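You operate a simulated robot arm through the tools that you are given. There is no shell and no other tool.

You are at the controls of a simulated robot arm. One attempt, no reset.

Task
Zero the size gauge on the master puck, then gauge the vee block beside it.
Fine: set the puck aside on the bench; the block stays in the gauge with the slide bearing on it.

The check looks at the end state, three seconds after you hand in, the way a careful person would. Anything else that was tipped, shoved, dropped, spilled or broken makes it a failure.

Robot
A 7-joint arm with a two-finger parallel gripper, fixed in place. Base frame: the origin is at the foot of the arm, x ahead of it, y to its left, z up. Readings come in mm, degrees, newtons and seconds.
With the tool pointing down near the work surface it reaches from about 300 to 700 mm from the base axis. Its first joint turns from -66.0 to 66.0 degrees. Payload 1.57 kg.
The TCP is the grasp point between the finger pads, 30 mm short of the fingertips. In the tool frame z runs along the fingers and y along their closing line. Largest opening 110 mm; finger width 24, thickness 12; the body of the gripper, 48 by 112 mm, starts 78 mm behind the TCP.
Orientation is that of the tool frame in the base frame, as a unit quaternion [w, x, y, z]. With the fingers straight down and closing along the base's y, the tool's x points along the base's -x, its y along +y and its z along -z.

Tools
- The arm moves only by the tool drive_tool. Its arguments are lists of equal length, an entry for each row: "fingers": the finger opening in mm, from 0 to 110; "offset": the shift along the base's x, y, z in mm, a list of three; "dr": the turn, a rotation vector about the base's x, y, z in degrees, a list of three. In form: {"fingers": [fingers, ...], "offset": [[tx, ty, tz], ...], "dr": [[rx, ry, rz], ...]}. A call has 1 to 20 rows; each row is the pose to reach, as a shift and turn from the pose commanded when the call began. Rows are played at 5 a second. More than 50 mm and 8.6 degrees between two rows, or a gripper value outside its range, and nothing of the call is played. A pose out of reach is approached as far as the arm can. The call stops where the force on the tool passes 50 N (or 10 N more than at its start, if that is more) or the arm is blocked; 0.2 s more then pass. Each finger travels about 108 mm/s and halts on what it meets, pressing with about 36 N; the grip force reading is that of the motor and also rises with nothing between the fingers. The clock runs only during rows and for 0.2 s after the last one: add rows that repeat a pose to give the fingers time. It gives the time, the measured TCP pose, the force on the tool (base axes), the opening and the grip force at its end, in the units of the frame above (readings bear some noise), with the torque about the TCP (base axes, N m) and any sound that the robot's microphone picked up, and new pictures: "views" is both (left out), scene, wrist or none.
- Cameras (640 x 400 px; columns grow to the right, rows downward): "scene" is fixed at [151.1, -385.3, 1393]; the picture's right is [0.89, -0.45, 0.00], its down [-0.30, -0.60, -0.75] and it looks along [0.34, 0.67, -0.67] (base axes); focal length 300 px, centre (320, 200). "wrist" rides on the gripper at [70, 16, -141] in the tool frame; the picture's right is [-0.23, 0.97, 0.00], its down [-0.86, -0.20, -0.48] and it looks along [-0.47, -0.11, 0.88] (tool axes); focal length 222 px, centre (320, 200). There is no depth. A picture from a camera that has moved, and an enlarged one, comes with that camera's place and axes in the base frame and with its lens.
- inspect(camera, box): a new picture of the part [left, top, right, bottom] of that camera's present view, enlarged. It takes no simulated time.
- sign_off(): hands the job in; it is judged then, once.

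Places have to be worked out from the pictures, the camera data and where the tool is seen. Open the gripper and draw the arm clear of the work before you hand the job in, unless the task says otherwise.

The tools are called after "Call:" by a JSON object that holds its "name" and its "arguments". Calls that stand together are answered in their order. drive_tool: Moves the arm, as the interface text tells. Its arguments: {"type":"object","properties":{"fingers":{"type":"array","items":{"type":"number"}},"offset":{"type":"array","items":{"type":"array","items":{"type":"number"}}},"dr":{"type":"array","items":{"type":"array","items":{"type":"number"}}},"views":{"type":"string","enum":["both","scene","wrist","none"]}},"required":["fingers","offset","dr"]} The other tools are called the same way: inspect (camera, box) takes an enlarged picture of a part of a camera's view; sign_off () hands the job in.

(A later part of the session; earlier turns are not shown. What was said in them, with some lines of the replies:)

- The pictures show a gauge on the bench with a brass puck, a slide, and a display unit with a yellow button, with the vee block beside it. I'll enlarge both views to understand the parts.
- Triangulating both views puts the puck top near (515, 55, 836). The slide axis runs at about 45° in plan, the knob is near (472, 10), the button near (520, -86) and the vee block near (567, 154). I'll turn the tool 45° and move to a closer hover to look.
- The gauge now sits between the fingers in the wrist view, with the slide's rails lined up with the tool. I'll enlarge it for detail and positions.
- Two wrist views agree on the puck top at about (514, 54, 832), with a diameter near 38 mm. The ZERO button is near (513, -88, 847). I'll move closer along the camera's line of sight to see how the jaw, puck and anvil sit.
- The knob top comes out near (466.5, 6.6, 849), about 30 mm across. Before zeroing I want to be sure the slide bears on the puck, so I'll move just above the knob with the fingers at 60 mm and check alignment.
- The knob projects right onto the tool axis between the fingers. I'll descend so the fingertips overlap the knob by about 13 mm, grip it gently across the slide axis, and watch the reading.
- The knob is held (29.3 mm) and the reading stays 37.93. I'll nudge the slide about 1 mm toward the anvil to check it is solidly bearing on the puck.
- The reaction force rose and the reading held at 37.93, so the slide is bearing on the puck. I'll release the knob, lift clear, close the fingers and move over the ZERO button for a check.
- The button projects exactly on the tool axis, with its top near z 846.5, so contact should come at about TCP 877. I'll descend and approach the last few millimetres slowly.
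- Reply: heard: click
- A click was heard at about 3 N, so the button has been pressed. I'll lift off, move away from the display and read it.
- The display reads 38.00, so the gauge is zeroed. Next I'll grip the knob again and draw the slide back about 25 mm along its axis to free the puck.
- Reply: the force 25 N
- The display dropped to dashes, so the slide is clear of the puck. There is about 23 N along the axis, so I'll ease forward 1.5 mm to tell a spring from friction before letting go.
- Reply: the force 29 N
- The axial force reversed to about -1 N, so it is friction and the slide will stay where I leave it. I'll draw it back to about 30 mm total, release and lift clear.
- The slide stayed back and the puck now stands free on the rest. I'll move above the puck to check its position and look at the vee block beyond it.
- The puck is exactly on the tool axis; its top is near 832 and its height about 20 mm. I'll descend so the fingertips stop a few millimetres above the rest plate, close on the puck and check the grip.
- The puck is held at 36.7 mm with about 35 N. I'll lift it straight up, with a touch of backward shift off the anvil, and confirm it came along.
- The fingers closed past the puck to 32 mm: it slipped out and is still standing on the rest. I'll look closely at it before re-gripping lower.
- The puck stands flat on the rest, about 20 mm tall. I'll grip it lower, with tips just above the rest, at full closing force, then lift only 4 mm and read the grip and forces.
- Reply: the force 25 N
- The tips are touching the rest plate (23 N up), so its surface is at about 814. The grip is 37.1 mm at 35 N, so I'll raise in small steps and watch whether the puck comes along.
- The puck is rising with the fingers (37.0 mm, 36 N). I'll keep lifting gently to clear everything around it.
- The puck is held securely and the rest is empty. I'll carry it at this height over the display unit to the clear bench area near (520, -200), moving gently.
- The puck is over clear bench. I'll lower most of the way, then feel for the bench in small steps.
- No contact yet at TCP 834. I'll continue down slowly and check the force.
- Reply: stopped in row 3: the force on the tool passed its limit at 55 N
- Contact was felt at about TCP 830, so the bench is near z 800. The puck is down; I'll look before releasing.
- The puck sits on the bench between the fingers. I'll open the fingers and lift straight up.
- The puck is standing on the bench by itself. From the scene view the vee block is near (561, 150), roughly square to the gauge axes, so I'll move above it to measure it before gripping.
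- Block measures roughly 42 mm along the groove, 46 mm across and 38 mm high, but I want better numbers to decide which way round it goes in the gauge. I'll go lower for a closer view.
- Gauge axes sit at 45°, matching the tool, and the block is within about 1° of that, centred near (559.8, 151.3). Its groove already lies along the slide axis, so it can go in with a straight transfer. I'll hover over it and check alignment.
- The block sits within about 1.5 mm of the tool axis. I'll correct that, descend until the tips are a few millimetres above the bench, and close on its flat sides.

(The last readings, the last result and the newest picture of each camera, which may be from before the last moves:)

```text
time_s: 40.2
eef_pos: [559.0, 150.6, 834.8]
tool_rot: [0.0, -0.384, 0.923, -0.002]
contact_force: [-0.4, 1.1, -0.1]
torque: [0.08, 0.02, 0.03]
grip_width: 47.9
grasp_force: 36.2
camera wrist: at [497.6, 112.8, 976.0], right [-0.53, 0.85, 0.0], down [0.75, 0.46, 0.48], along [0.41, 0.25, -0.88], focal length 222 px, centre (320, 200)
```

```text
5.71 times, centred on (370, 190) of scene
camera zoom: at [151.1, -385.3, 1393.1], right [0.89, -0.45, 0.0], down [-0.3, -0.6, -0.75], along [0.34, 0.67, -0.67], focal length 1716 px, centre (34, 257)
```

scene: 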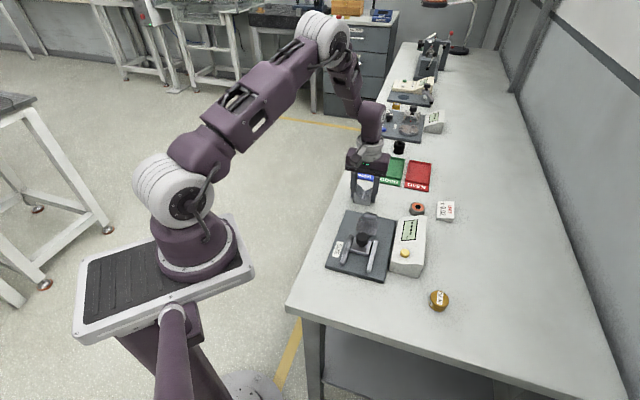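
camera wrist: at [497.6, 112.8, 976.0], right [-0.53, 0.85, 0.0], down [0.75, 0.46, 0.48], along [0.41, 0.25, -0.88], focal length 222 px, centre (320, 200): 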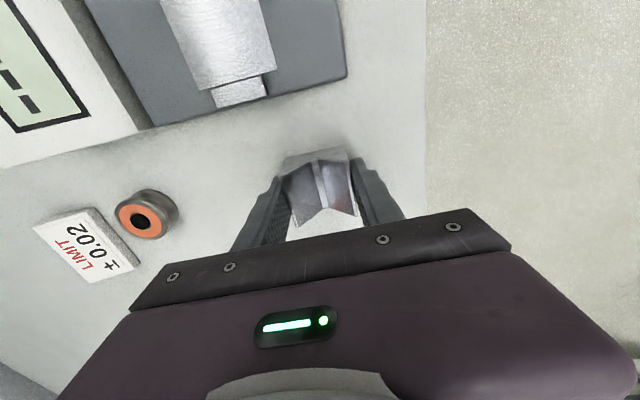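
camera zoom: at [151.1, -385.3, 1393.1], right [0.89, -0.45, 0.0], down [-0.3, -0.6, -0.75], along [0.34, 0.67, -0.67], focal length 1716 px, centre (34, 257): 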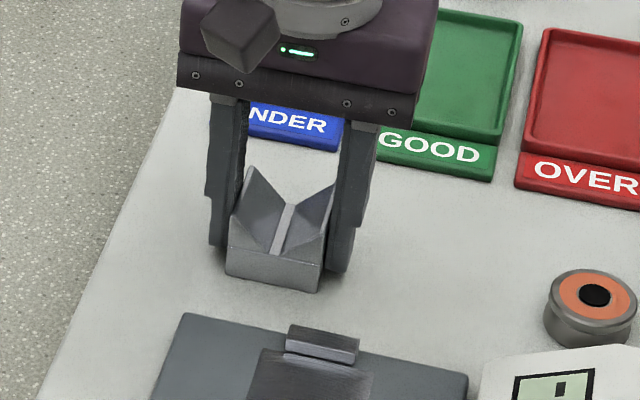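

The block is gripped across its flat sides (47.9 mm, 36 N). I'll lift a few millimetres slowly and check it comes along.

Call:
{"name": "drive_tool", "arguments": {"fingers": [20, 20, 20, 20, 20, 20], "offset": [[0, 0, 1], [0, 0, 2], [0, 0, 4], [0, 0, 7], [0, 0, 10], [0, 0, 10]], "dr": [[0, 0, 0], [0, 0, 0], [0, 0, 0], [0, 0, 0], [0, 0, 0], [0, 0, 0]], "views": "none"}}

Call:
{"name": "inspect", "arguments": {"camera": "scene", "box": [335, 155, 405, 225]}}

Call:
{"name": "inspect", "arguments": {"camera": "wrist", "box": [240, 100, 400, 230]}}

```text
time_s: 41.6
eef_pos: [559.2, 148.8, 845.3]
tool_rot: [0.0, -0.383, 0.924, -0.001]
contact_force: [-0.4, -0.4, -4.2]
torque: [0.0, -0.02, 0.0]
grip_width: 47.8
grasp_force: 36.5
```

```text
5.71 times, centred on (370, 190) of scene
camera zoom: at [151.2, -385.3, 1393.0], right [0.89, -0.45, 0.0], down [-0.3, -0.6, -0.75], along [0.34, 0.67, -0.67], focal length 1716 px, centre (34, 257)
```

zoom: 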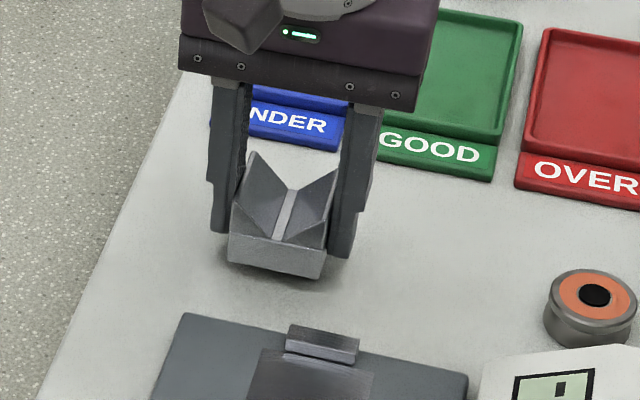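

```text
3.08 times, centred on (320, 165) of wrist
camera zoom: at [497.6, 112.4, 986.0], right [-0.53, 0.85, 0.0], down [0.75, 0.46, 0.48], along [0.41, 0.25, -0.88], focal length 684 px, centre (320, 308)
```

zoom: 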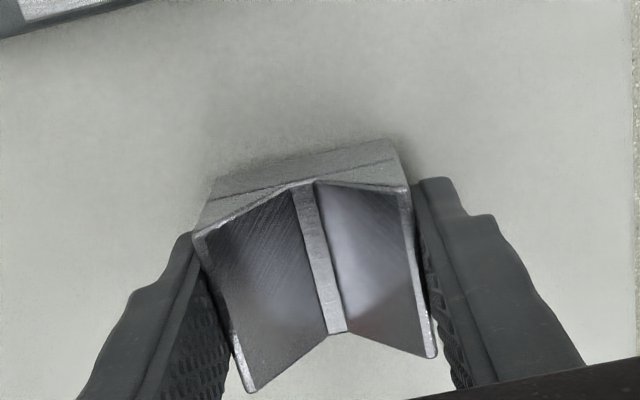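

The block is lifted cleanly (about 0.43 kg) without tilting. The anvil face lies at 421 mm along the slide axis; I'll raise the block, carry it over the rest with 2–3 mm clearance from the anvil, and check before lowering.

Call:
{"name": "drive_tool", "arguments": {"fingers": [20, 20, 20, 20, 20, 20, 20, 20, 20, 20, 20], "offset": [[0, 0, 8], [0, 0, 20], [0, 0, 35], [0, 0, 48], [-4, -8, 52], [-13, -26, 52], [-24, -49, 52], [-35, -71, 52], [-44, -89, 52], [-49.1, -99.5, 52], [-49.1, -99.5, 52]], "dr": [[0, 0, 0], [0, 0, 0], [0, 0, 0], [0, 0, 0], [0, 0, 0], [0, 0, 0], [0, 0, 0], [0, 0, 0], [0, 0, 0], [0, 0, 0], [0, 0, 0]]}}

Call:
{"name": "inspect", "arguments": {"camera": "scene", "box": [325, 170, 415, 260]}}

Call:
{"name": "inspect", "arguments": {"camera": "wrist", "box": [220, 60, 420, 240]}}

```text
time_s: 44.0
eef_pos: [511.3, 49.7, 896.7]
tool_rot: [0.0, -0.383, 0.924, -0.001]
contact_force: [0.2, 0.1, -5.1]
torque: [0.02, 0.03, 0.02]
grip_width: 48.1
grasp_force: 36.0
camera wrist: at [448.6, 13.1, 1037.9], right [-0.53, 0.85, 0.0], down [0.75, 0.46, 0.48], along [0.41, 0.25, -0.88], focal length 222 px, centre (320, 200)
```

scene: 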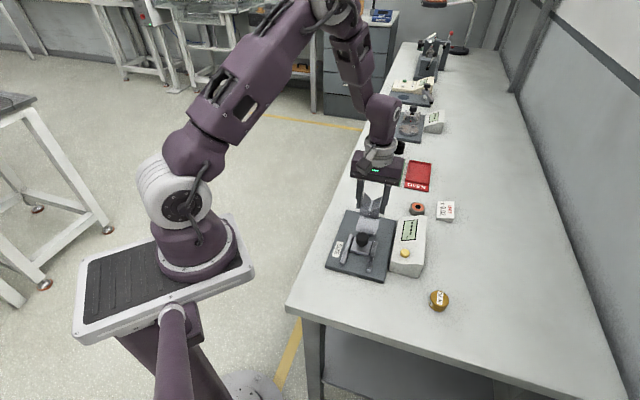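
wrist: 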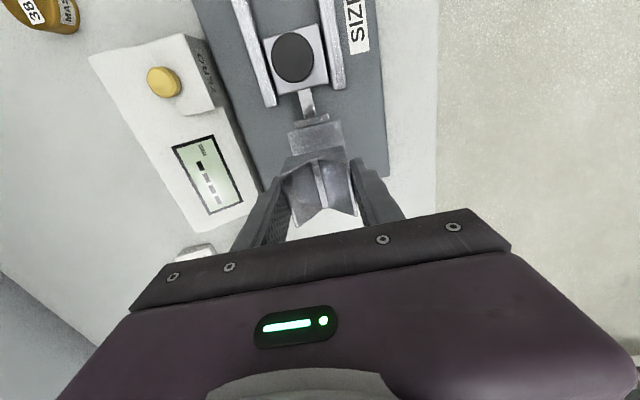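

```text
4.44 times, centred on (370, 215) of scene
camera zoom: at [151.2, -385.3, 1393.0], right [0.89, -0.45, 0.0], down [-0.3, -0.6, -0.75], along [0.34, 0.67, -0.67], focal length 1335 px, centre (98, 133)
```

zoom: 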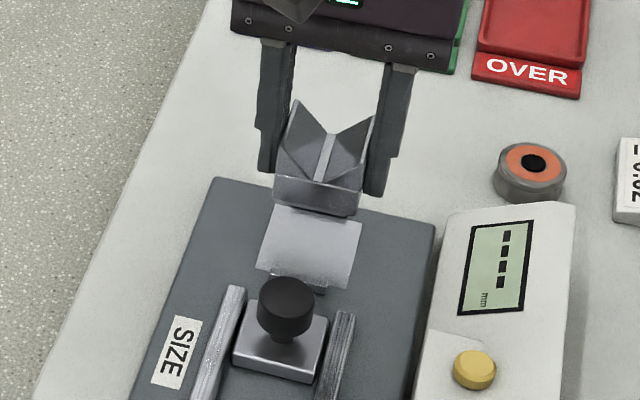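

```text
2.22 times, centred on (320, 150) of wrist
camera zoom: at [448.6, 13.1, 1037.9], right [-0.53, 0.85, 0.0], down [0.75, 0.46, 0.48], along [0.41, 0.25, -0.88], focal length 494 px, centre (320, 311)
```

zoom: 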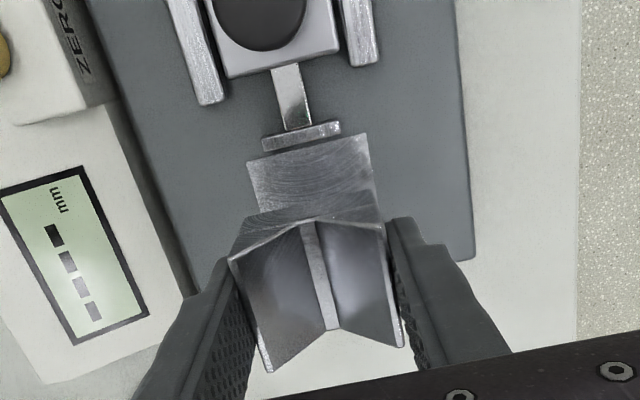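

The block is square over the rest. I'll lower it to about 8 mm above the rest, just below the anvil's top, and check for clearance.

Call:
{"name": "drive_tool", "arguments": {"fingers": [20, 20, 20, 20, 20, 20, 20, 20], "offset": [[0, 0, -8], [0, 0, -18], [0, 0, -28], [0, 0, -34], [0, 0, -36], [0, 0, -38], [0, 0, -40], [0, 0, -40]], "dr": [[0, 0, 0], [0, 0, 0], [0, 0, 0], [0, 0, 0], [0, 0, 0], [0, 0, 0], [0, 0, 0], [0, 0, 0]]}}

Call:
{"name": "inspect", "arguments": {"camera": "scene", "box": [345, 190, 405, 250]}}

Call:
{"name": "inspect", "arguments": {"camera": "wrist", "box": [220, 60, 420, 240]}}

```text
time_s: 45.8
eef_pos: [510.8, 49.7, 856.6]
tool_rot: [0.0, -0.383, 0.924, -0.001]
contact_force: [0.4, 0.2, -4.9]
torque: [-0.01, 0.01, 0.02]
grip_width: 47.9
grasp_force: 36.4
camera wrist: at [448.8, 13.1, 997.8], right [-0.53, 0.85, 0.0], down [0.74, 0.46, 0.48], along [0.41, 0.25, -0.88], focal length 222 px, centre (320, 200)
```

scene: 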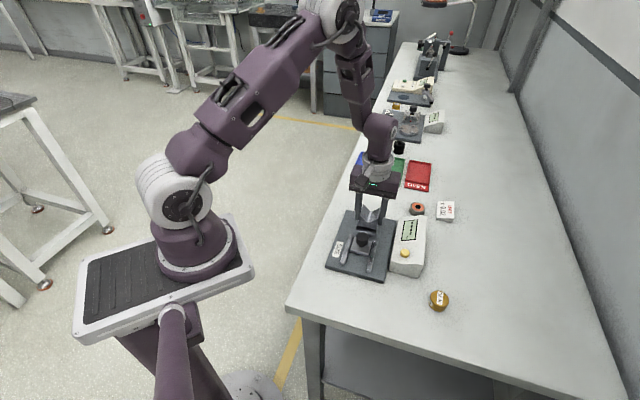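
wrist: 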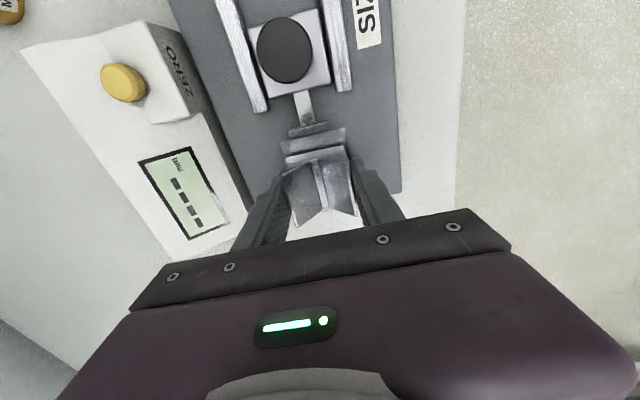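

```text
6.67 times, centred on (375, 220) of scene
camera zoom: at [151.2, -385.3, 1393.0], right [0.89, -0.45, 0.0], down [-0.3, -0.6, -0.75], along [0.34, 0.67, -0.67], focal length 2002 px, centre (-47, 67)
```

zoom: 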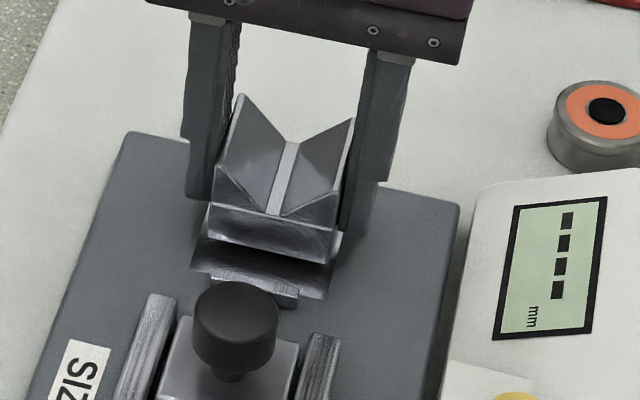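

```text
2.22 times, centred on (320, 150) of wrist
camera zoom: at [448.8, 13.1, 997.8], right [-0.53, 0.85, 0.0], down [0.74, 0.46, 0.48], along [0.41, 0.25, -0.88], focal length 494 px, centre (320, 311)
```

zoom: 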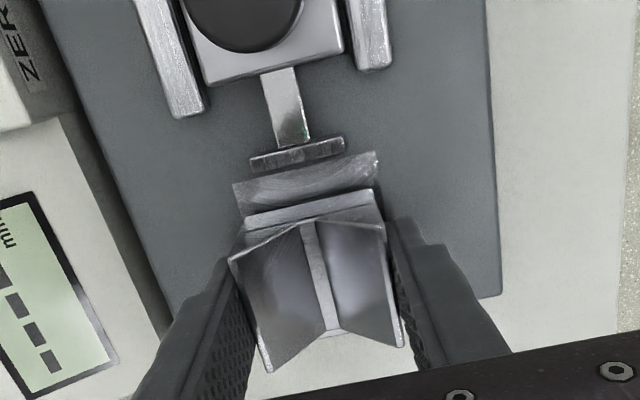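

There is no contact and plenty of room on the jaw side. I'll lower in 1 mm steps until the block meets the rest.

Call:
{"name": "drive_tool", "arguments": {"fingers": [20, 20, 20, 20, 20], "offset": [[0, 0, -2], [0, 0, -3.5], [0, 0, -5], [0, 0, -5.5], [0, 0, -6]], "dr": [[0, 0, 0], [0, 0, 0], [0, 0, 0], [0, 0, 0], [0, 0, 0]], "views": "none"}}

```text
time_s: 47.0
eef_pos: [510.2, 50.0, 851.1]
tool_rot: [0.0, -0.383, 0.924, -0.001]
contact_force: [0.9, -0.2, -3.9]
torque: [0.01, -0.02, 0.02]
grip_width: 48.0
grasp_force: 35.8
```

Call:
{"name": "drive_tool", "arguments": {"fingers": [20, 20, 20], "offset": [[0, 0, -0.5], [0, 0, -1], [0, 0, -1.5]], "dr": [[0, 0, 0], [0, 0, 0], [0, 0, 0]], "views": "none"}}

```text
time_s: 47.8
eef_pos: [510.0, 50.1, 848.9]
tool_rot: [0.0, -0.382, 0.924, 0.0]
contact_force: [0.0, 0.1, -4.4]
torque: [-0.02, 0.03, -0.01]
grip_width: 47.8
grasp_force: 36.3
```

Call:
{"name": "drive_tool", "arguments": {"fingers": [20, 20, 20], "offset": [[0, 0, -0.4], [0, 0, -0.8], [0, 0, -1.2]], "dr": [[0, 0, 0], [0, 0, 0], [0, 0, 0]], "views": "none"}}

Call:
{"name": "inspect", "arguments": {"camera": "scene", "box": [345, 190, 405, 250]}}

```text
time_s: 48.6
eef_pos: [510.2, 50.1, 848.5]
tool_rot: [0.001, -0.382, 0.924, -0.001]
contact_force: [-7.0, -1.2, 28.6]
torque: [0.4, 0.64, 0.05]
grip_width: 47.8
grasp_force: 35.9
```

```text
6.67 times, centred on (375, 220) of scene
camera zoom: at [150.5, -385.4, 1393.1], right [0.89, -0.45, 0.0], down [-0.3, -0.6, -0.75], along [0.34, 0.67, -0.67], focal length 2002 px, centre (-47, 67)
```

zoom: 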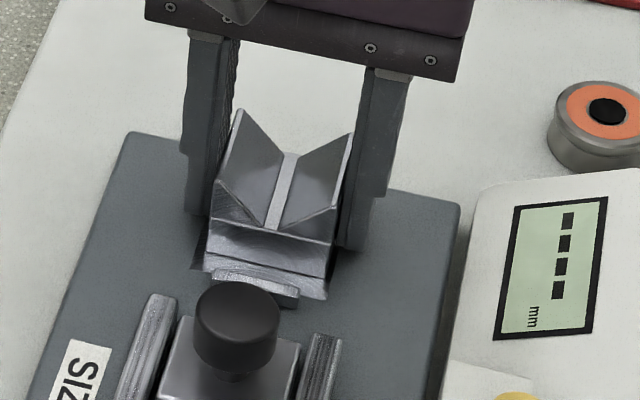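

The block is seated on the rest, with contact at the expected height. I'll relieve the pressure slightly, open the fingers and lift clear.

Call:
{"name": "drive_tool", "arguments": {"fingers": [20, 50, 60, 80, 80, 80, 80, 80, 80], "offset": [[0, 0, 0.7], [0, 0, 0.7], [0, 0, 0.7], [0, 0, 0.7], [0, 0, 10], [0, 0, 35], [0, 0, 65], [0, 0, 85], [0, 0, 85]], "dr": [[0, 0, 0], [0, 0, 0], [0, 0, 0], [0, 0, 0], [0, 0, 0], [0, 0, 0], [0, 0, 0], [0, 0, 0], [0, 0, 0]]}}

Call:
{"name": "inspect", "arguments": {"camera": "scene", "box": [345, 190, 405, 250]}}

Call:
{"name": "inspect", "arguments": {"camera": "wrist", "box": [240, 60, 400, 220]}}

```text
time_s: 50.6
eef_pos: [511.4, 50.1, 933.7]
tool_rot: [0.0, -0.384, 0.923, -0.001]
contact_force: [0.0, -0.4, -0.1]
torque: [0.01, 0.04, -0.01]
grip_width: 80.0
grasp_force: 0.0
camera wrist: at [448.4, 13.0, 1074.7], right [-0.53, 0.85, 0.0], down [0.75, 0.46, 0.48], along [0.41, 0.25, -0.88], focal length 222 px, centre (320, 200)
```

scene: 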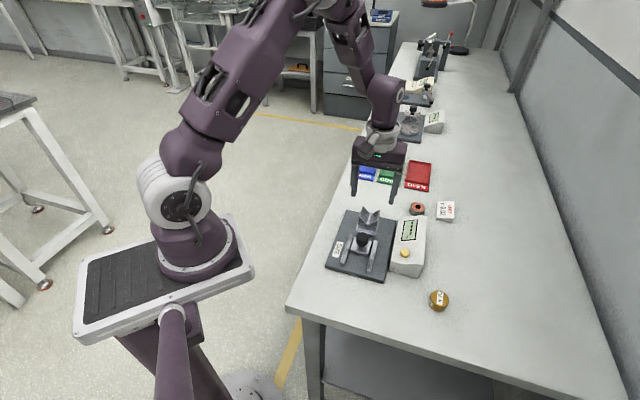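
wrist: 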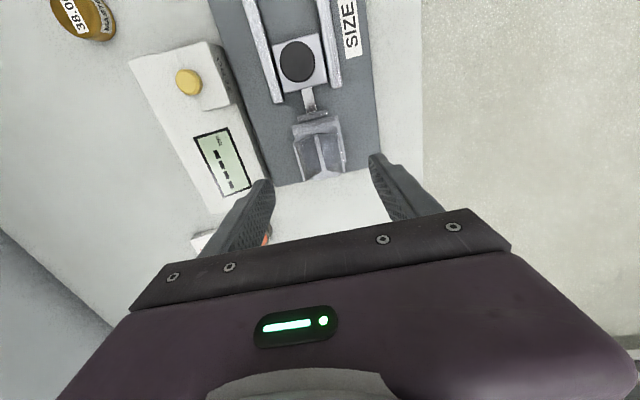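

```text
6.67 times, centred on (375, 220) of scene
camera zoom: at [151.1, -385.3, 1393.0], right [0.89, -0.45, 0.0], down [-0.3, -0.6, -0.75], along [0.34, 0.67, -0.67], focal length 2002 px, centre (-47, 67)
```

zoom: 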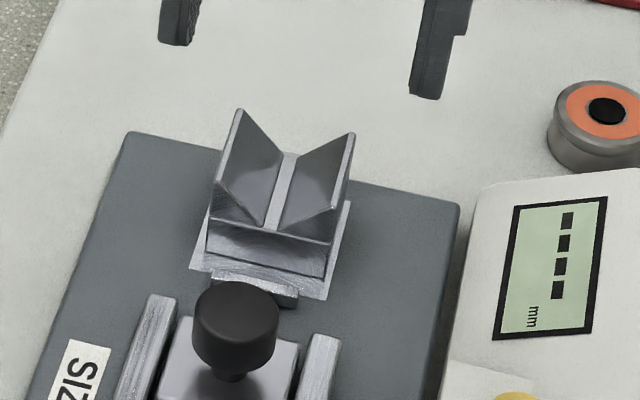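

```text
2.50 times, centred on (320, 140) of wrist
camera zoom: at [448.4, 13.0, 1074.7], right [-0.53, 0.85, 0.0], down [0.75, 0.46, 0.48], along [0.41, 0.25, -0.88], focal length 555 px, centre (320, 350)
```

zoom: 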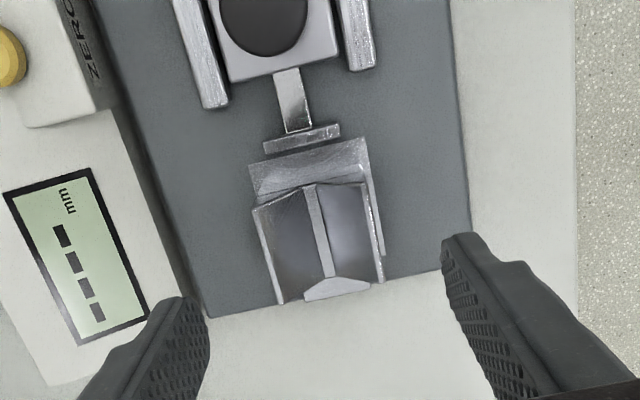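

The block stands flat on the rest, clear of both jaw and anvil. Now I'll go back over the knob and check alignment before gripping it.

Call:
{"name": "drive_tool", "arguments": {"fingers": [80, 70, 60, 60, 60], "offset": [[-16, -16, 0], [-40, -40, 0], [-56, -56, 0], [-63.9, -64.3, -10], [-63.9, -64.3, -20]], "dr": [[0, 0, 0], [0, 0, 0], [0, 0, 0], [0, 0, 0], [0, 0, 0]]}}

Call:
{"name": "inspect", "arguments": {"camera": "wrist", "box": [240, 80, 400, 230]}}

Call:
{"name": "inspect", "arguments": {"camera": "scene", "box": [345, 190, 405, 250]}}

```text
time_s: 51.8
eef_pos: [444.9, -15.1, 912.9]
tool_rot: [0.001, -0.384, 0.923, 0.0]
contact_force: [0.7, 0.2, 0.8]
torque: [-0.02, -0.04, 0.01]
grip_width: 59.9
grasp_force: 0.0
camera wrist: at [384.3, -52.0, 1053.9], right [-0.53, 0.85, 0.0], down [0.74, 0.47, 0.48], along [0.41, 0.25, -0.88], focal length 222 px, centre (320, 200)
```

scene: 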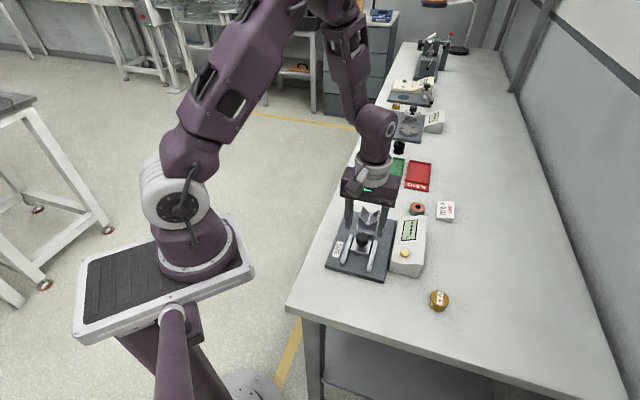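
wrist: 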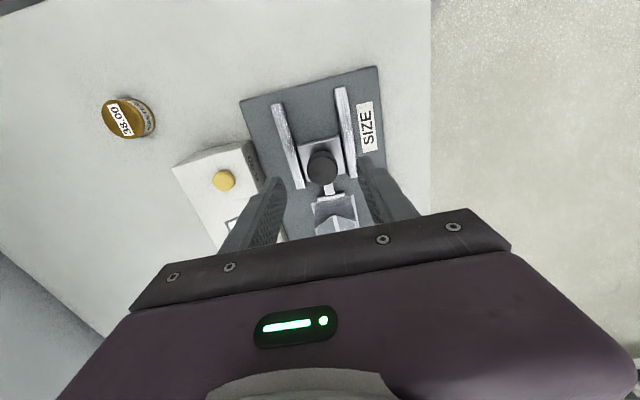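

```text
2.67 times, centred on (320, 155) of wrist
camera zoom: at [384.3, -52.0, 1053.9], right [-0.53, 0.85, 0.0], down [0.74, 0.47, 0.48], along [0.41, 0.25, -0.88], focal length 592 px, centre (320, 320)
```

zoom: 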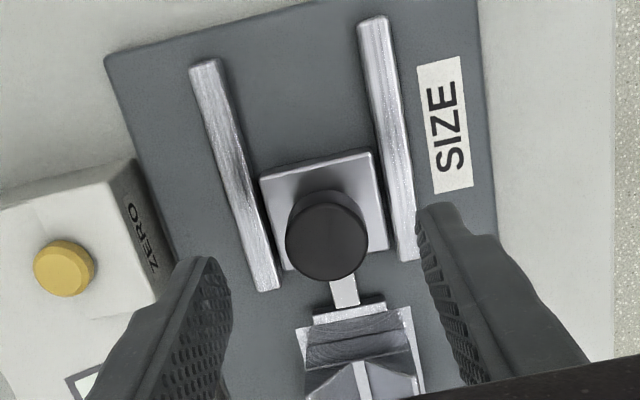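

```text
6.67 times, centred on (375, 220) of scene
camera zoom: at [151.1, -385.3, 1393.0], right [0.89, -0.45, 0.0], down [-0.3, -0.6, -0.75], along [0.34, 0.67, -0.67], focal length 2002 px, centre (-47, 67)
```

zoom: 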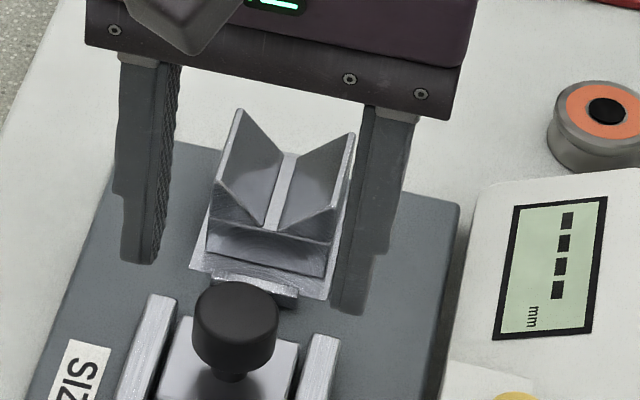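

The knob is about 7 mm further forward than I assumed, near (451, -8.6). I'll shift to it, descend to the same height as before, and close on it.

Call:
{"name": "drive_tool", "arguments": {"fingers": [60, 60, 60, 60, 45, 25, 25, 25], "offset": [[5.2, 5.3, 0], [5.2, 5.3, -20], [5.2, 5.3, -40], [5.2, 5.3, -45.6], [5.2, 5.3, -45.6], [5.2, 5.3, -45.6], [5.2, 5.3, -45.6], [5.2, 5.3, -45.6]], "dr": [[0, 0, 0], [0, 0, 0], [0, 0, 0], [0, 0, 0], [0, 0, 0], [0, 0, 0], [0, 0, 0], [0, 0, 0]]}}

Call:
{"name": "inspect", "arguments": {"camera": "wrist", "box": [240, 80, 400, 230]}}

Call:
{"name": "inspect", "arguments": {"camera": "scene", "box": [335, 190, 425, 260]}}

```text
time_s: 53.6
eef_pos: [449.1, -9.4, 867.4]
tool_rot: [0.0, -0.383, 0.924, -0.001]
contact_force: [-5.1, 6.4, -7.5]
torque: [0.34, -0.09, -0.04]
grip_width: 29.2
grasp_force: 38.6
camera wrist: at [389.5, -45.7, 1008.6], right [-0.53, 0.85, 0.0], down [0.75, 0.46, 0.48], along [0.41, 0.25, -0.88], focal length 222 px, centre (320, 200)
```

scene: 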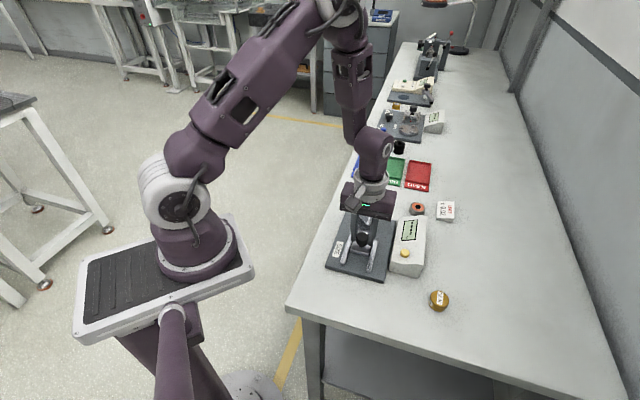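
wrist: 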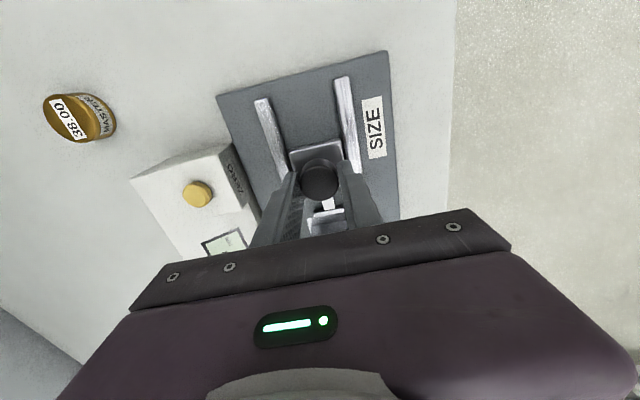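

```text
2.67 times, centred on (320, 155) of wrist
camera zoom: at [389.5, -45.7, 1008.6], right [-0.53, 0.85, 0.0], down [0.75, 0.46, 0.48], along [0.41, 0.25, -0.88], focal length 592 px, centre (320, 320)
```

zoom: 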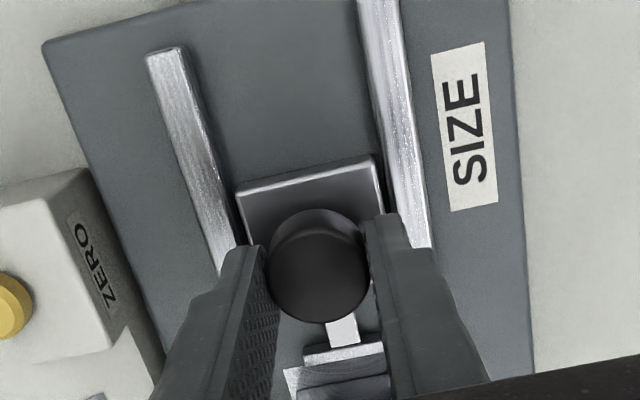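

```text
5.71 times, centred on (380, 225) of scene
camera zoom: at [151.1, -385.2, 1393.1], right [0.89, -0.45, 0.0], down [-0.3, -0.6, -0.75], along [0.34, 0.67, -0.67], focal length 1716 px, centre (-23, 57)
```

zoom: 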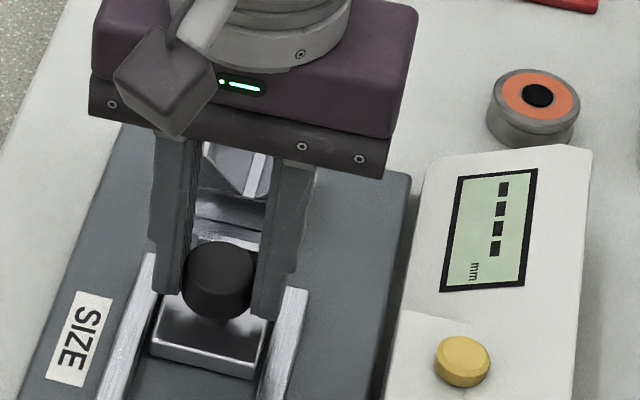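

The knob is held. I'll push the slide forward gently about 11 mm along its axis and read force and display.

Call:
{"name": "drive_tool", "arguments": {"fingers": [25, 25, 25, 25, 25], "offset": [[2, 2, 0], [4, 4, 0], [6, 6, 0], [8, 8, 0], [8, 8, 0]], "dr": [[0, 0, 0], [0, 0, 0], [0, 0, 0], [0, 0, 0], [0, 0, 0]], "views": "none"}}

Call:
{"name": "inspect", "arguments": {"camera": "scene", "box": [335, 190, 425, 260]}}

Call:
{"name": "inspect", "arguments": {"camera": "wrist", "box": [240, 80, 400, 230]}}

```text
time_s: 54.8
eef_pos: [457.8, -0.2, 867.9]
tool_rot: [0.001, -0.384, 0.923, 0.0]
contact_force: [-11.0, 14.9, -4.0]
torque: [0.01, 0.56, -0.06]
grip_width: 29.4
grasp_force: 39.5
```

```text
5.71 times, centred on (380, 225) of scene
camera zoom: at [150.9, -385.0, 1393.2], right [0.89, -0.45, 0.0], down [-0.3, -0.6, -0.75], along [0.34, 0.67, -0.67], focal length 1716 px, centre (-23, 57)
```

zoom: 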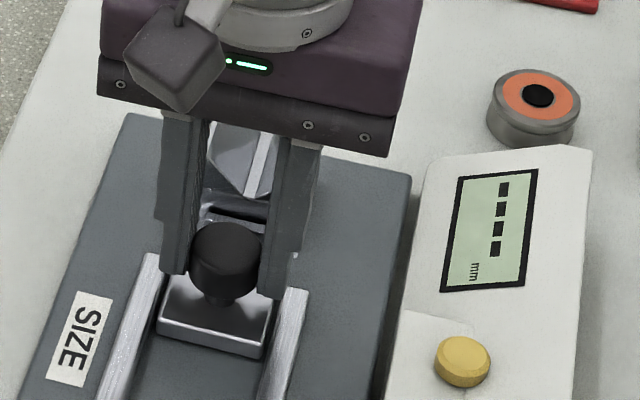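

```text
2.67 times, centred on (320, 155) of wrist
camera zoom: at [397.7, -37.4, 1008.6], right [-0.53, 0.85, 0.0], down [0.74, 0.47, 0.48], along [0.41, 0.25, -0.88], focal length 592 px, centre (320, 320)
```

zoom: 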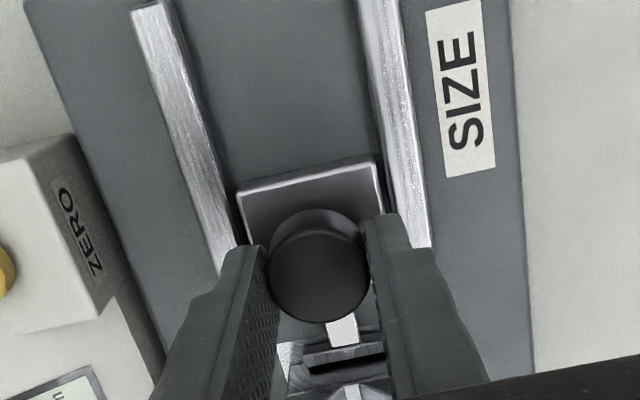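

The slide follows with little axial force but about 18 N of side load, so I'll correct 1 mm sideways while pushing on in small steps.

Call:
{"name": "drive_tool", "arguments": {"fingers": [25, 25, 25, 25], "offset": [[0.4, 1.6, 0], [1.4, 2.6, 0], [2.4, 3.6, 0], [2.4, 3.6, 0]], "dr": [[0, 0, 0], [0, 0, 0], [0, 0, 0], [0, 0, 0]], "views": "none"}}

Call:
{"name": "inspect", "arguments": {"camera": "scene", "box": [335, 190, 425, 260]}}

```text
time_s: 55.8
eef_pos: [461.3, 1.2, 868.8]
tool_rot: [-0.001, -0.382, 0.924, -0.001]
contact_force: [-2.2, 3.9, -12.9]
torque: [0.21, -0.07, -0.01]
grip_width: 29.2
grasp_force: 39.4
```

```text
5.71 times, centred on (380, 225) of scene
camera zoom: at [151.2, -385.2, 1393.1], right [0.89, -0.45, 0.0], down [-0.3, -0.6, -0.75], along [0.34, 0.67, -0.67], focal length 1716 px, centre (-23, 57)
```

zoom: 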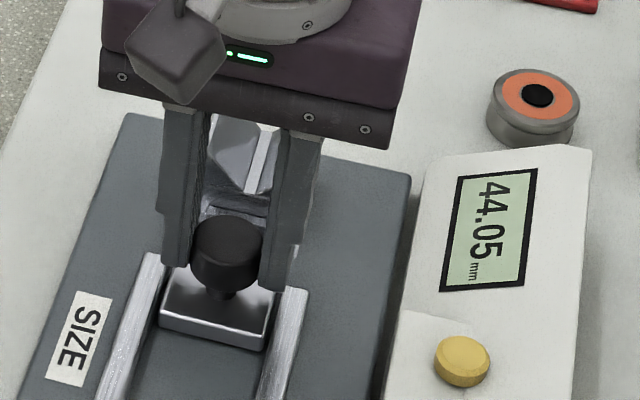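

The display now reads 44.05, so the jaw has found the block. I'll push slightly further to be sure it is seated against the anvil.

Call:
{"name": "drive_tool", "arguments": {"fingers": [25, 25, 25], "offset": [[0.4, 0.4, 0], [0.8, 0.8, 0], [0.8, 0.8, 0]], "dr": [[0, 0, 0], [0, 0, 0], [0, 0, 0]], "views": "none"}}

Call:
{"name": "inspect", "arguments": {"camera": "scene", "box": [335, 190, 425, 260]}}

```text
time_s: 56.6
eef_pos: [462.7, 1.6, 867.4]
tool_rot: [-0.001, -0.383, 0.924, -0.001]
contact_force: [-7.4, -4.5, -2.3]
torque: [-0.07, 0.19, -0.09]
grip_width: 29.5
grasp_force: 39.1
```

```text
5.71 times, centred on (380, 225) of scene
camera zoom: at [151.0, -385.4, 1393.0], right [0.89, -0.45, 0.0], down [-0.3, -0.6, -0.75], along [0.34, 0.67, -0.67], focal length 1716 px, centre (-23, 57)
```

zoom: 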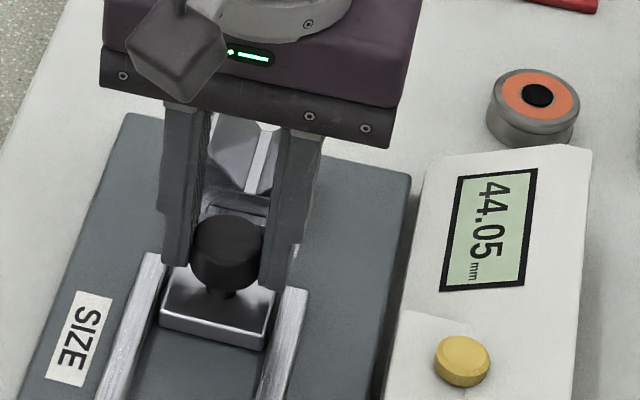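

The axial force rose to about 8 N and the reading stays 44.05, so the block is clamped between jaw and anvil. I'll press a little more to make sure it is fully squared up.

Call:
{"name": "drive_tool", "arguments": {"fingers": [25, 25, 25], "offset": [[0.4, 0.4, 0], [0.8, 0.8, 0], [0.8, 0.8, 0]], "dr": [[0, 0, 0], [0, 0, 0], [0, 0, 0]], "views": "none"}}

Call:
{"name": "inspect", "arguments": {"camera": "scene", "box": [335, 190, 425, 260]}}

Call:
{"name": "inspect", "arguments": {"camera": "wrist", "box": [240, 80, 400, 230]}}

```text
time_s: 57.4
eef_pos: [461.2, 3.2, 867.4]
tool_rot: [-0.001, -0.382, 0.924, -0.001]
contact_force: [-11.8, -15.9, 0.6]
torque: [-0.38, 0.39, -0.03]
grip_width: 29.2
grasp_force: 39.0
```

```text
5.71 times, centred on (380, 225) of scene
camera zoom: at [150.8, -385.7, 1393.0], right [0.89, -0.45, 0.0], down [-0.3, -0.59, -0.75], along [0.34, 0.67, -0.67], focal length 1716 px, centre (-23, 57)
```

zoom: 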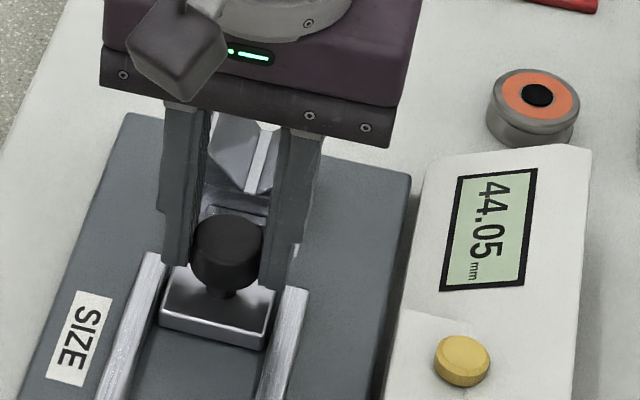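

```text
2.67 times, centred on (320, 155) of wrist
camera zoom: at [401.1, -33.8, 1008.8], right [-0.53, 0.85, 0.0], down [0.75, 0.46, 0.48], along [0.41, 0.25, -0.88], focal length 592 px, centre (320, 320)
```

zoom: 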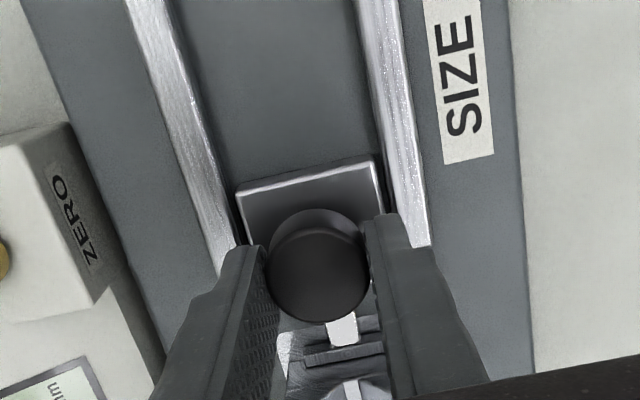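

The reading is rock steady at 44.05 under 20 N. I'll open the fingers right here and lift straight up, leaving the slide bearing on the block.

Call:
{"name": "drive_tool", "arguments": {"fingers": [40, 60, 60, 60, 60, 60, 60, 60], "offset": [[0, 0, 0], [0, 0, 0], [0, 0, 0], [0, 0, 10], [0, 0, 35], [0, 0, 65], [0, 0, 90], [0, 0, 90]], "dr": [[0, 0, 0], [0, 0, 0], [0, 0, 0], [0, 0, 0], [0, 0, 0], [0, 0, 0], [0, 0, 0], [0, 0, 0]]}}

Call:
{"name": "inspect", "arguments": {"camera": "scene", "box": [335, 190, 425, 260]}}

Call:
{"name": "inspect", "arguments": {"camera": "wrist", "box": [240, 80, 400, 230]}}

```text
time_s: 59.2
eef_pos: [464.1, 4.6, 958.2]
tool_rot: [0.0, -0.382, 0.924, -0.002]
contact_force: [0.0, -0.7, 0.1]
torque: [0.01, -0.01, -0.01]
grip_width: 59.9
grasp_force: 0.0
camera wrist: at [401.8, -32.7, 1099.2], right [-0.53, 0.85, 0.0], down [0.74, 0.46, 0.48], along [0.41, 0.25, -0.88], focal length 222 px, centre (320, 200)
```

scene: 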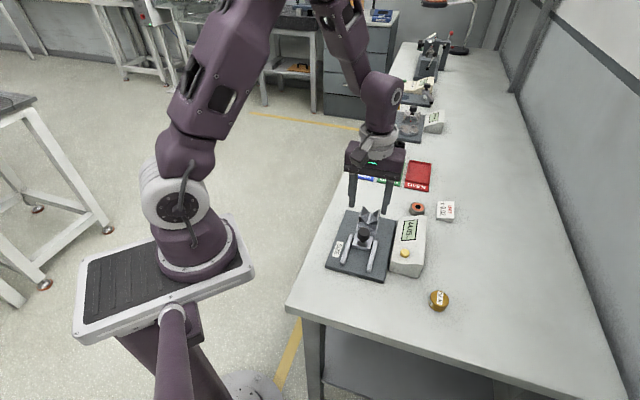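
wrist: 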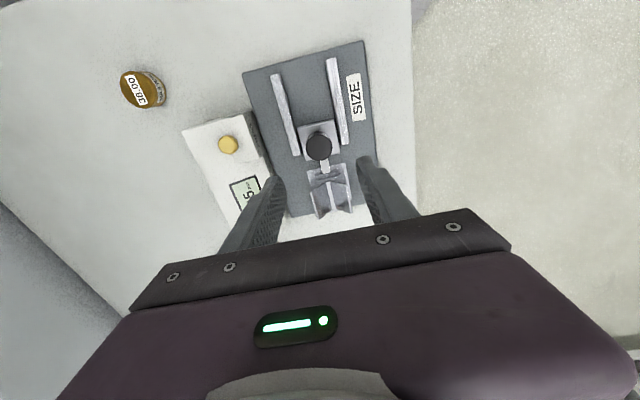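

```text
5.71 times, centred on (380, 225) of scene
camera zoom: at [151.1, -385.3, 1393.0], right [0.89, -0.45, 0.0], down [-0.3, -0.6, -0.75], along [0.34, 0.67, -0.67], focal length 1716 px, centre (-23, 57)
```

zoom: 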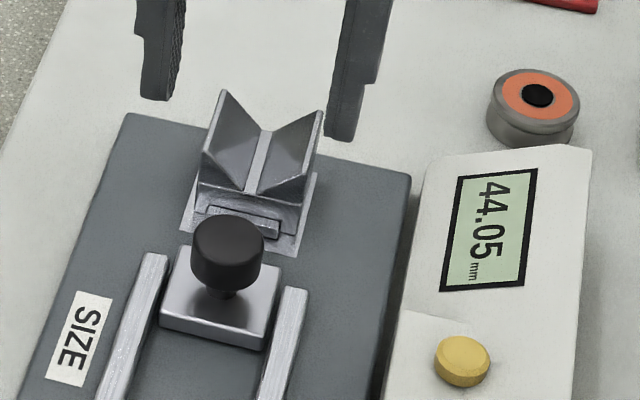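

```text
2.67 times, centred on (320, 155) of wrist
camera zoom: at [401.8, -32.7, 1099.2], right [-0.53, 0.85, 0.0], down [0.74, 0.46, 0.48], along [0.41, 0.25, -0.88], focal length 592 px, centre (320, 320)
```

zoom: 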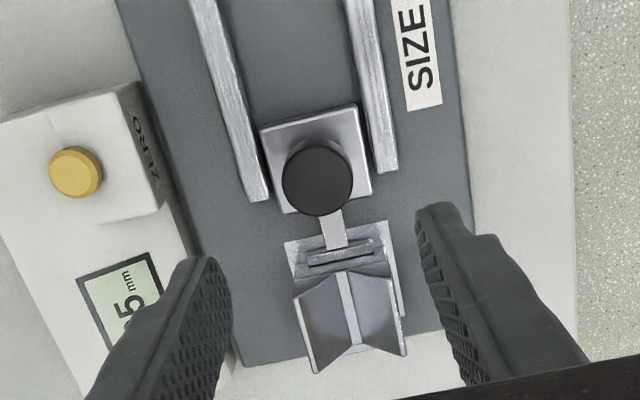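

The slide stays against the block and the display holds 44.05. I'll open the gripper fully, draw the arm up and away, and take a last look at everything.

Call:
{"name": "drive_tool", "arguments": {"fingers": [70, 90, 110, 110, 110, 110, 110, 110], "offset": [[0, 0, 20], [0, 0, 50], [-8, 10, 85], [-20, 30, 115], [-35, 55, 140], [-50, 80, 160], [-60, 100, 165], [-60, 100, 165]], "dr": [[0, 0, 0], [0, 0, 0], [0, 0, 0], [0, 0, 0], [0, 0, 0], [0, 0, 0], [0, 0, 0], [0, 0, 0]]}}

Call:
{"name": "inspect", "arguments": {"camera": "scene", "box": [320, 140, 480, 320]}}

Call:
{"name": "inspect", "arguments": {"camera": "scene", "box": [335, 190, 425, 260]}}

Call:
{"name": "inspect", "arguments": {"camera": "scene", "box": [410, 270, 470, 330]}}

```text
time_s: 61.0
eef_pos: [403.8, 104.3, 1122.6]
tool_rot: [0.0, -0.383, 0.924, -0.001]
contact_force: [-0.3, -0.1, 0.1]
torque: [0.0, -0.01, 0.0]
grip_width: 110.0
grasp_force: 0.1
camera wrist: at [342.2, 67.6, 1263.9], right [-0.53, 0.85, 0.0], down [0.75, 0.46, 0.48], along [0.41, 0.25, -0.88], focal length 222 px, centre (320, 200)
```

scene: 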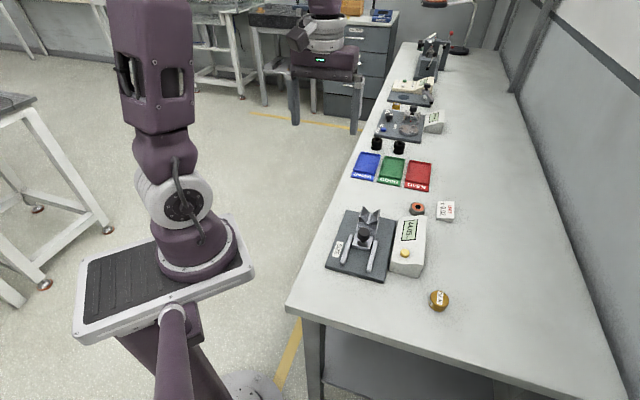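
wrist: 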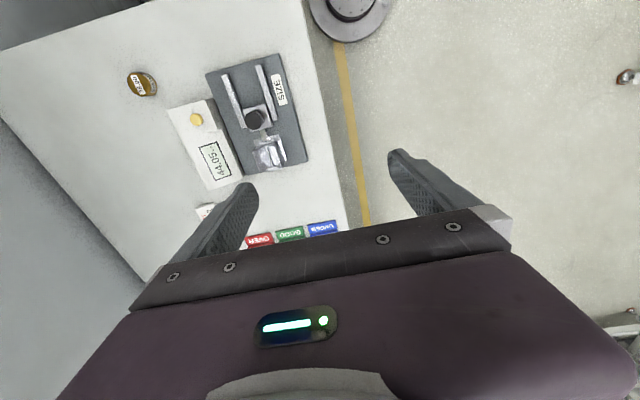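

```text
2.22 times, centred on (400, 230) of scene
camera zoom: at [151.1, -385.3, 1393.0], right [0.89, -0.45, 0.0], down [-0.3, -0.6, -0.75], along [0.34, 0.67, -0.67], focal length 667 px, centre (142, 133)
```

zoom: 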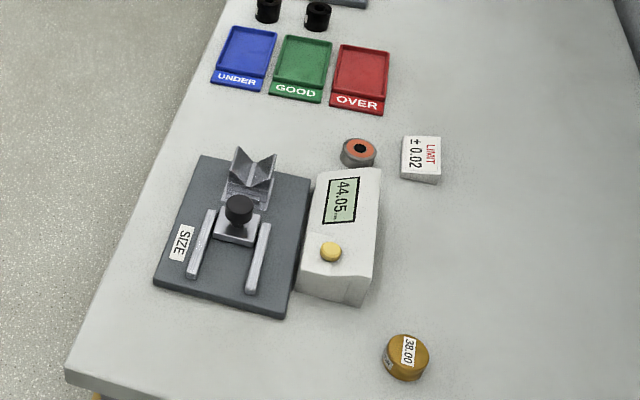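

```text
5.71 times, centred on (380, 225) of scene
camera zoom: at [151.1, -385.3, 1393.0], right [0.89, -0.45, 0.0], down [-0.3, -0.6, -0.75], along [0.34, 0.67, -0.67], focal length 1716 px, centre (-23, 57)
```

zoom: 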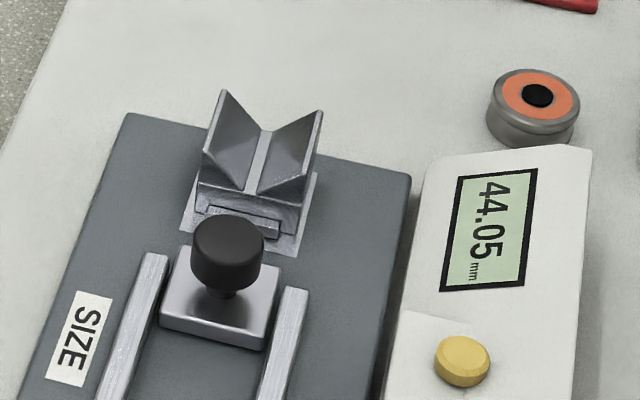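

```text
6.67 times, centred on (440, 300) of scene
camera zoom: at [151.1, -385.3, 1393.0], right [0.89, -0.45, 0.0], down [-0.3, -0.6, -0.75], along [0.34, 0.67, -0.67], focal length 2002 px, centre (-480, -467)
```

zoom: 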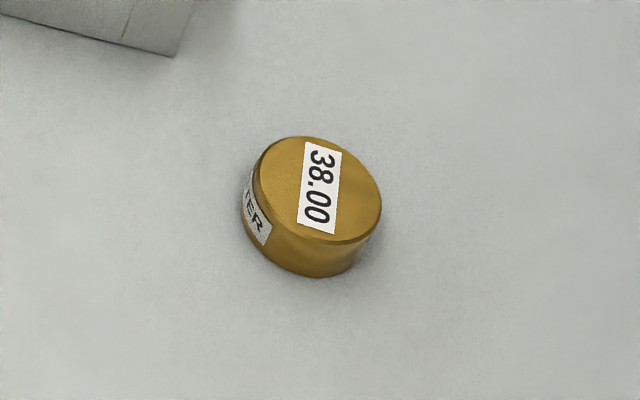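

Final views show the following:
- The master puck stands upright on clear bench.
- The vee block sits square on the rest between anvil and jaw, with the slide bearing on it and the display steady at 44.05.
- Nothing else has moved, and the arm is well clear with the gripper open.

I'm handing in.

Call:
{"name": "sign_off", "arguments": {}}

```text
The job is handed in.
```

The gauge is zeroed on the master puck, and the vee block is now in it with the slide bearing on it. The job is handed in.

- **Zero:** with the slide bearing on the 38.00 puck, I pressed ZERO. The display went from 37.93 to 38.00.
- **Puck:** it stands upright on clear bench at about (520, -201). My first grip slipped as I lifted. The puck stayed standing on the rest, and a lower grip carried it across.
- **Block:** I gauged it along the groove, and the display reads 44.05. The reading did not change between about 1 N and 20 N of push, and it held after I let go of the slide.
- **Direction gauged:** this was my choice, because the task did not name a dimension. The block already stood with its groove along the slide. Across its width it is about 48 mm by the gripper, and its height is roughly 38 to 40 mm by camera.

In the last pictures nothing else had moved. The gripper is open and the arm is clear of the work.
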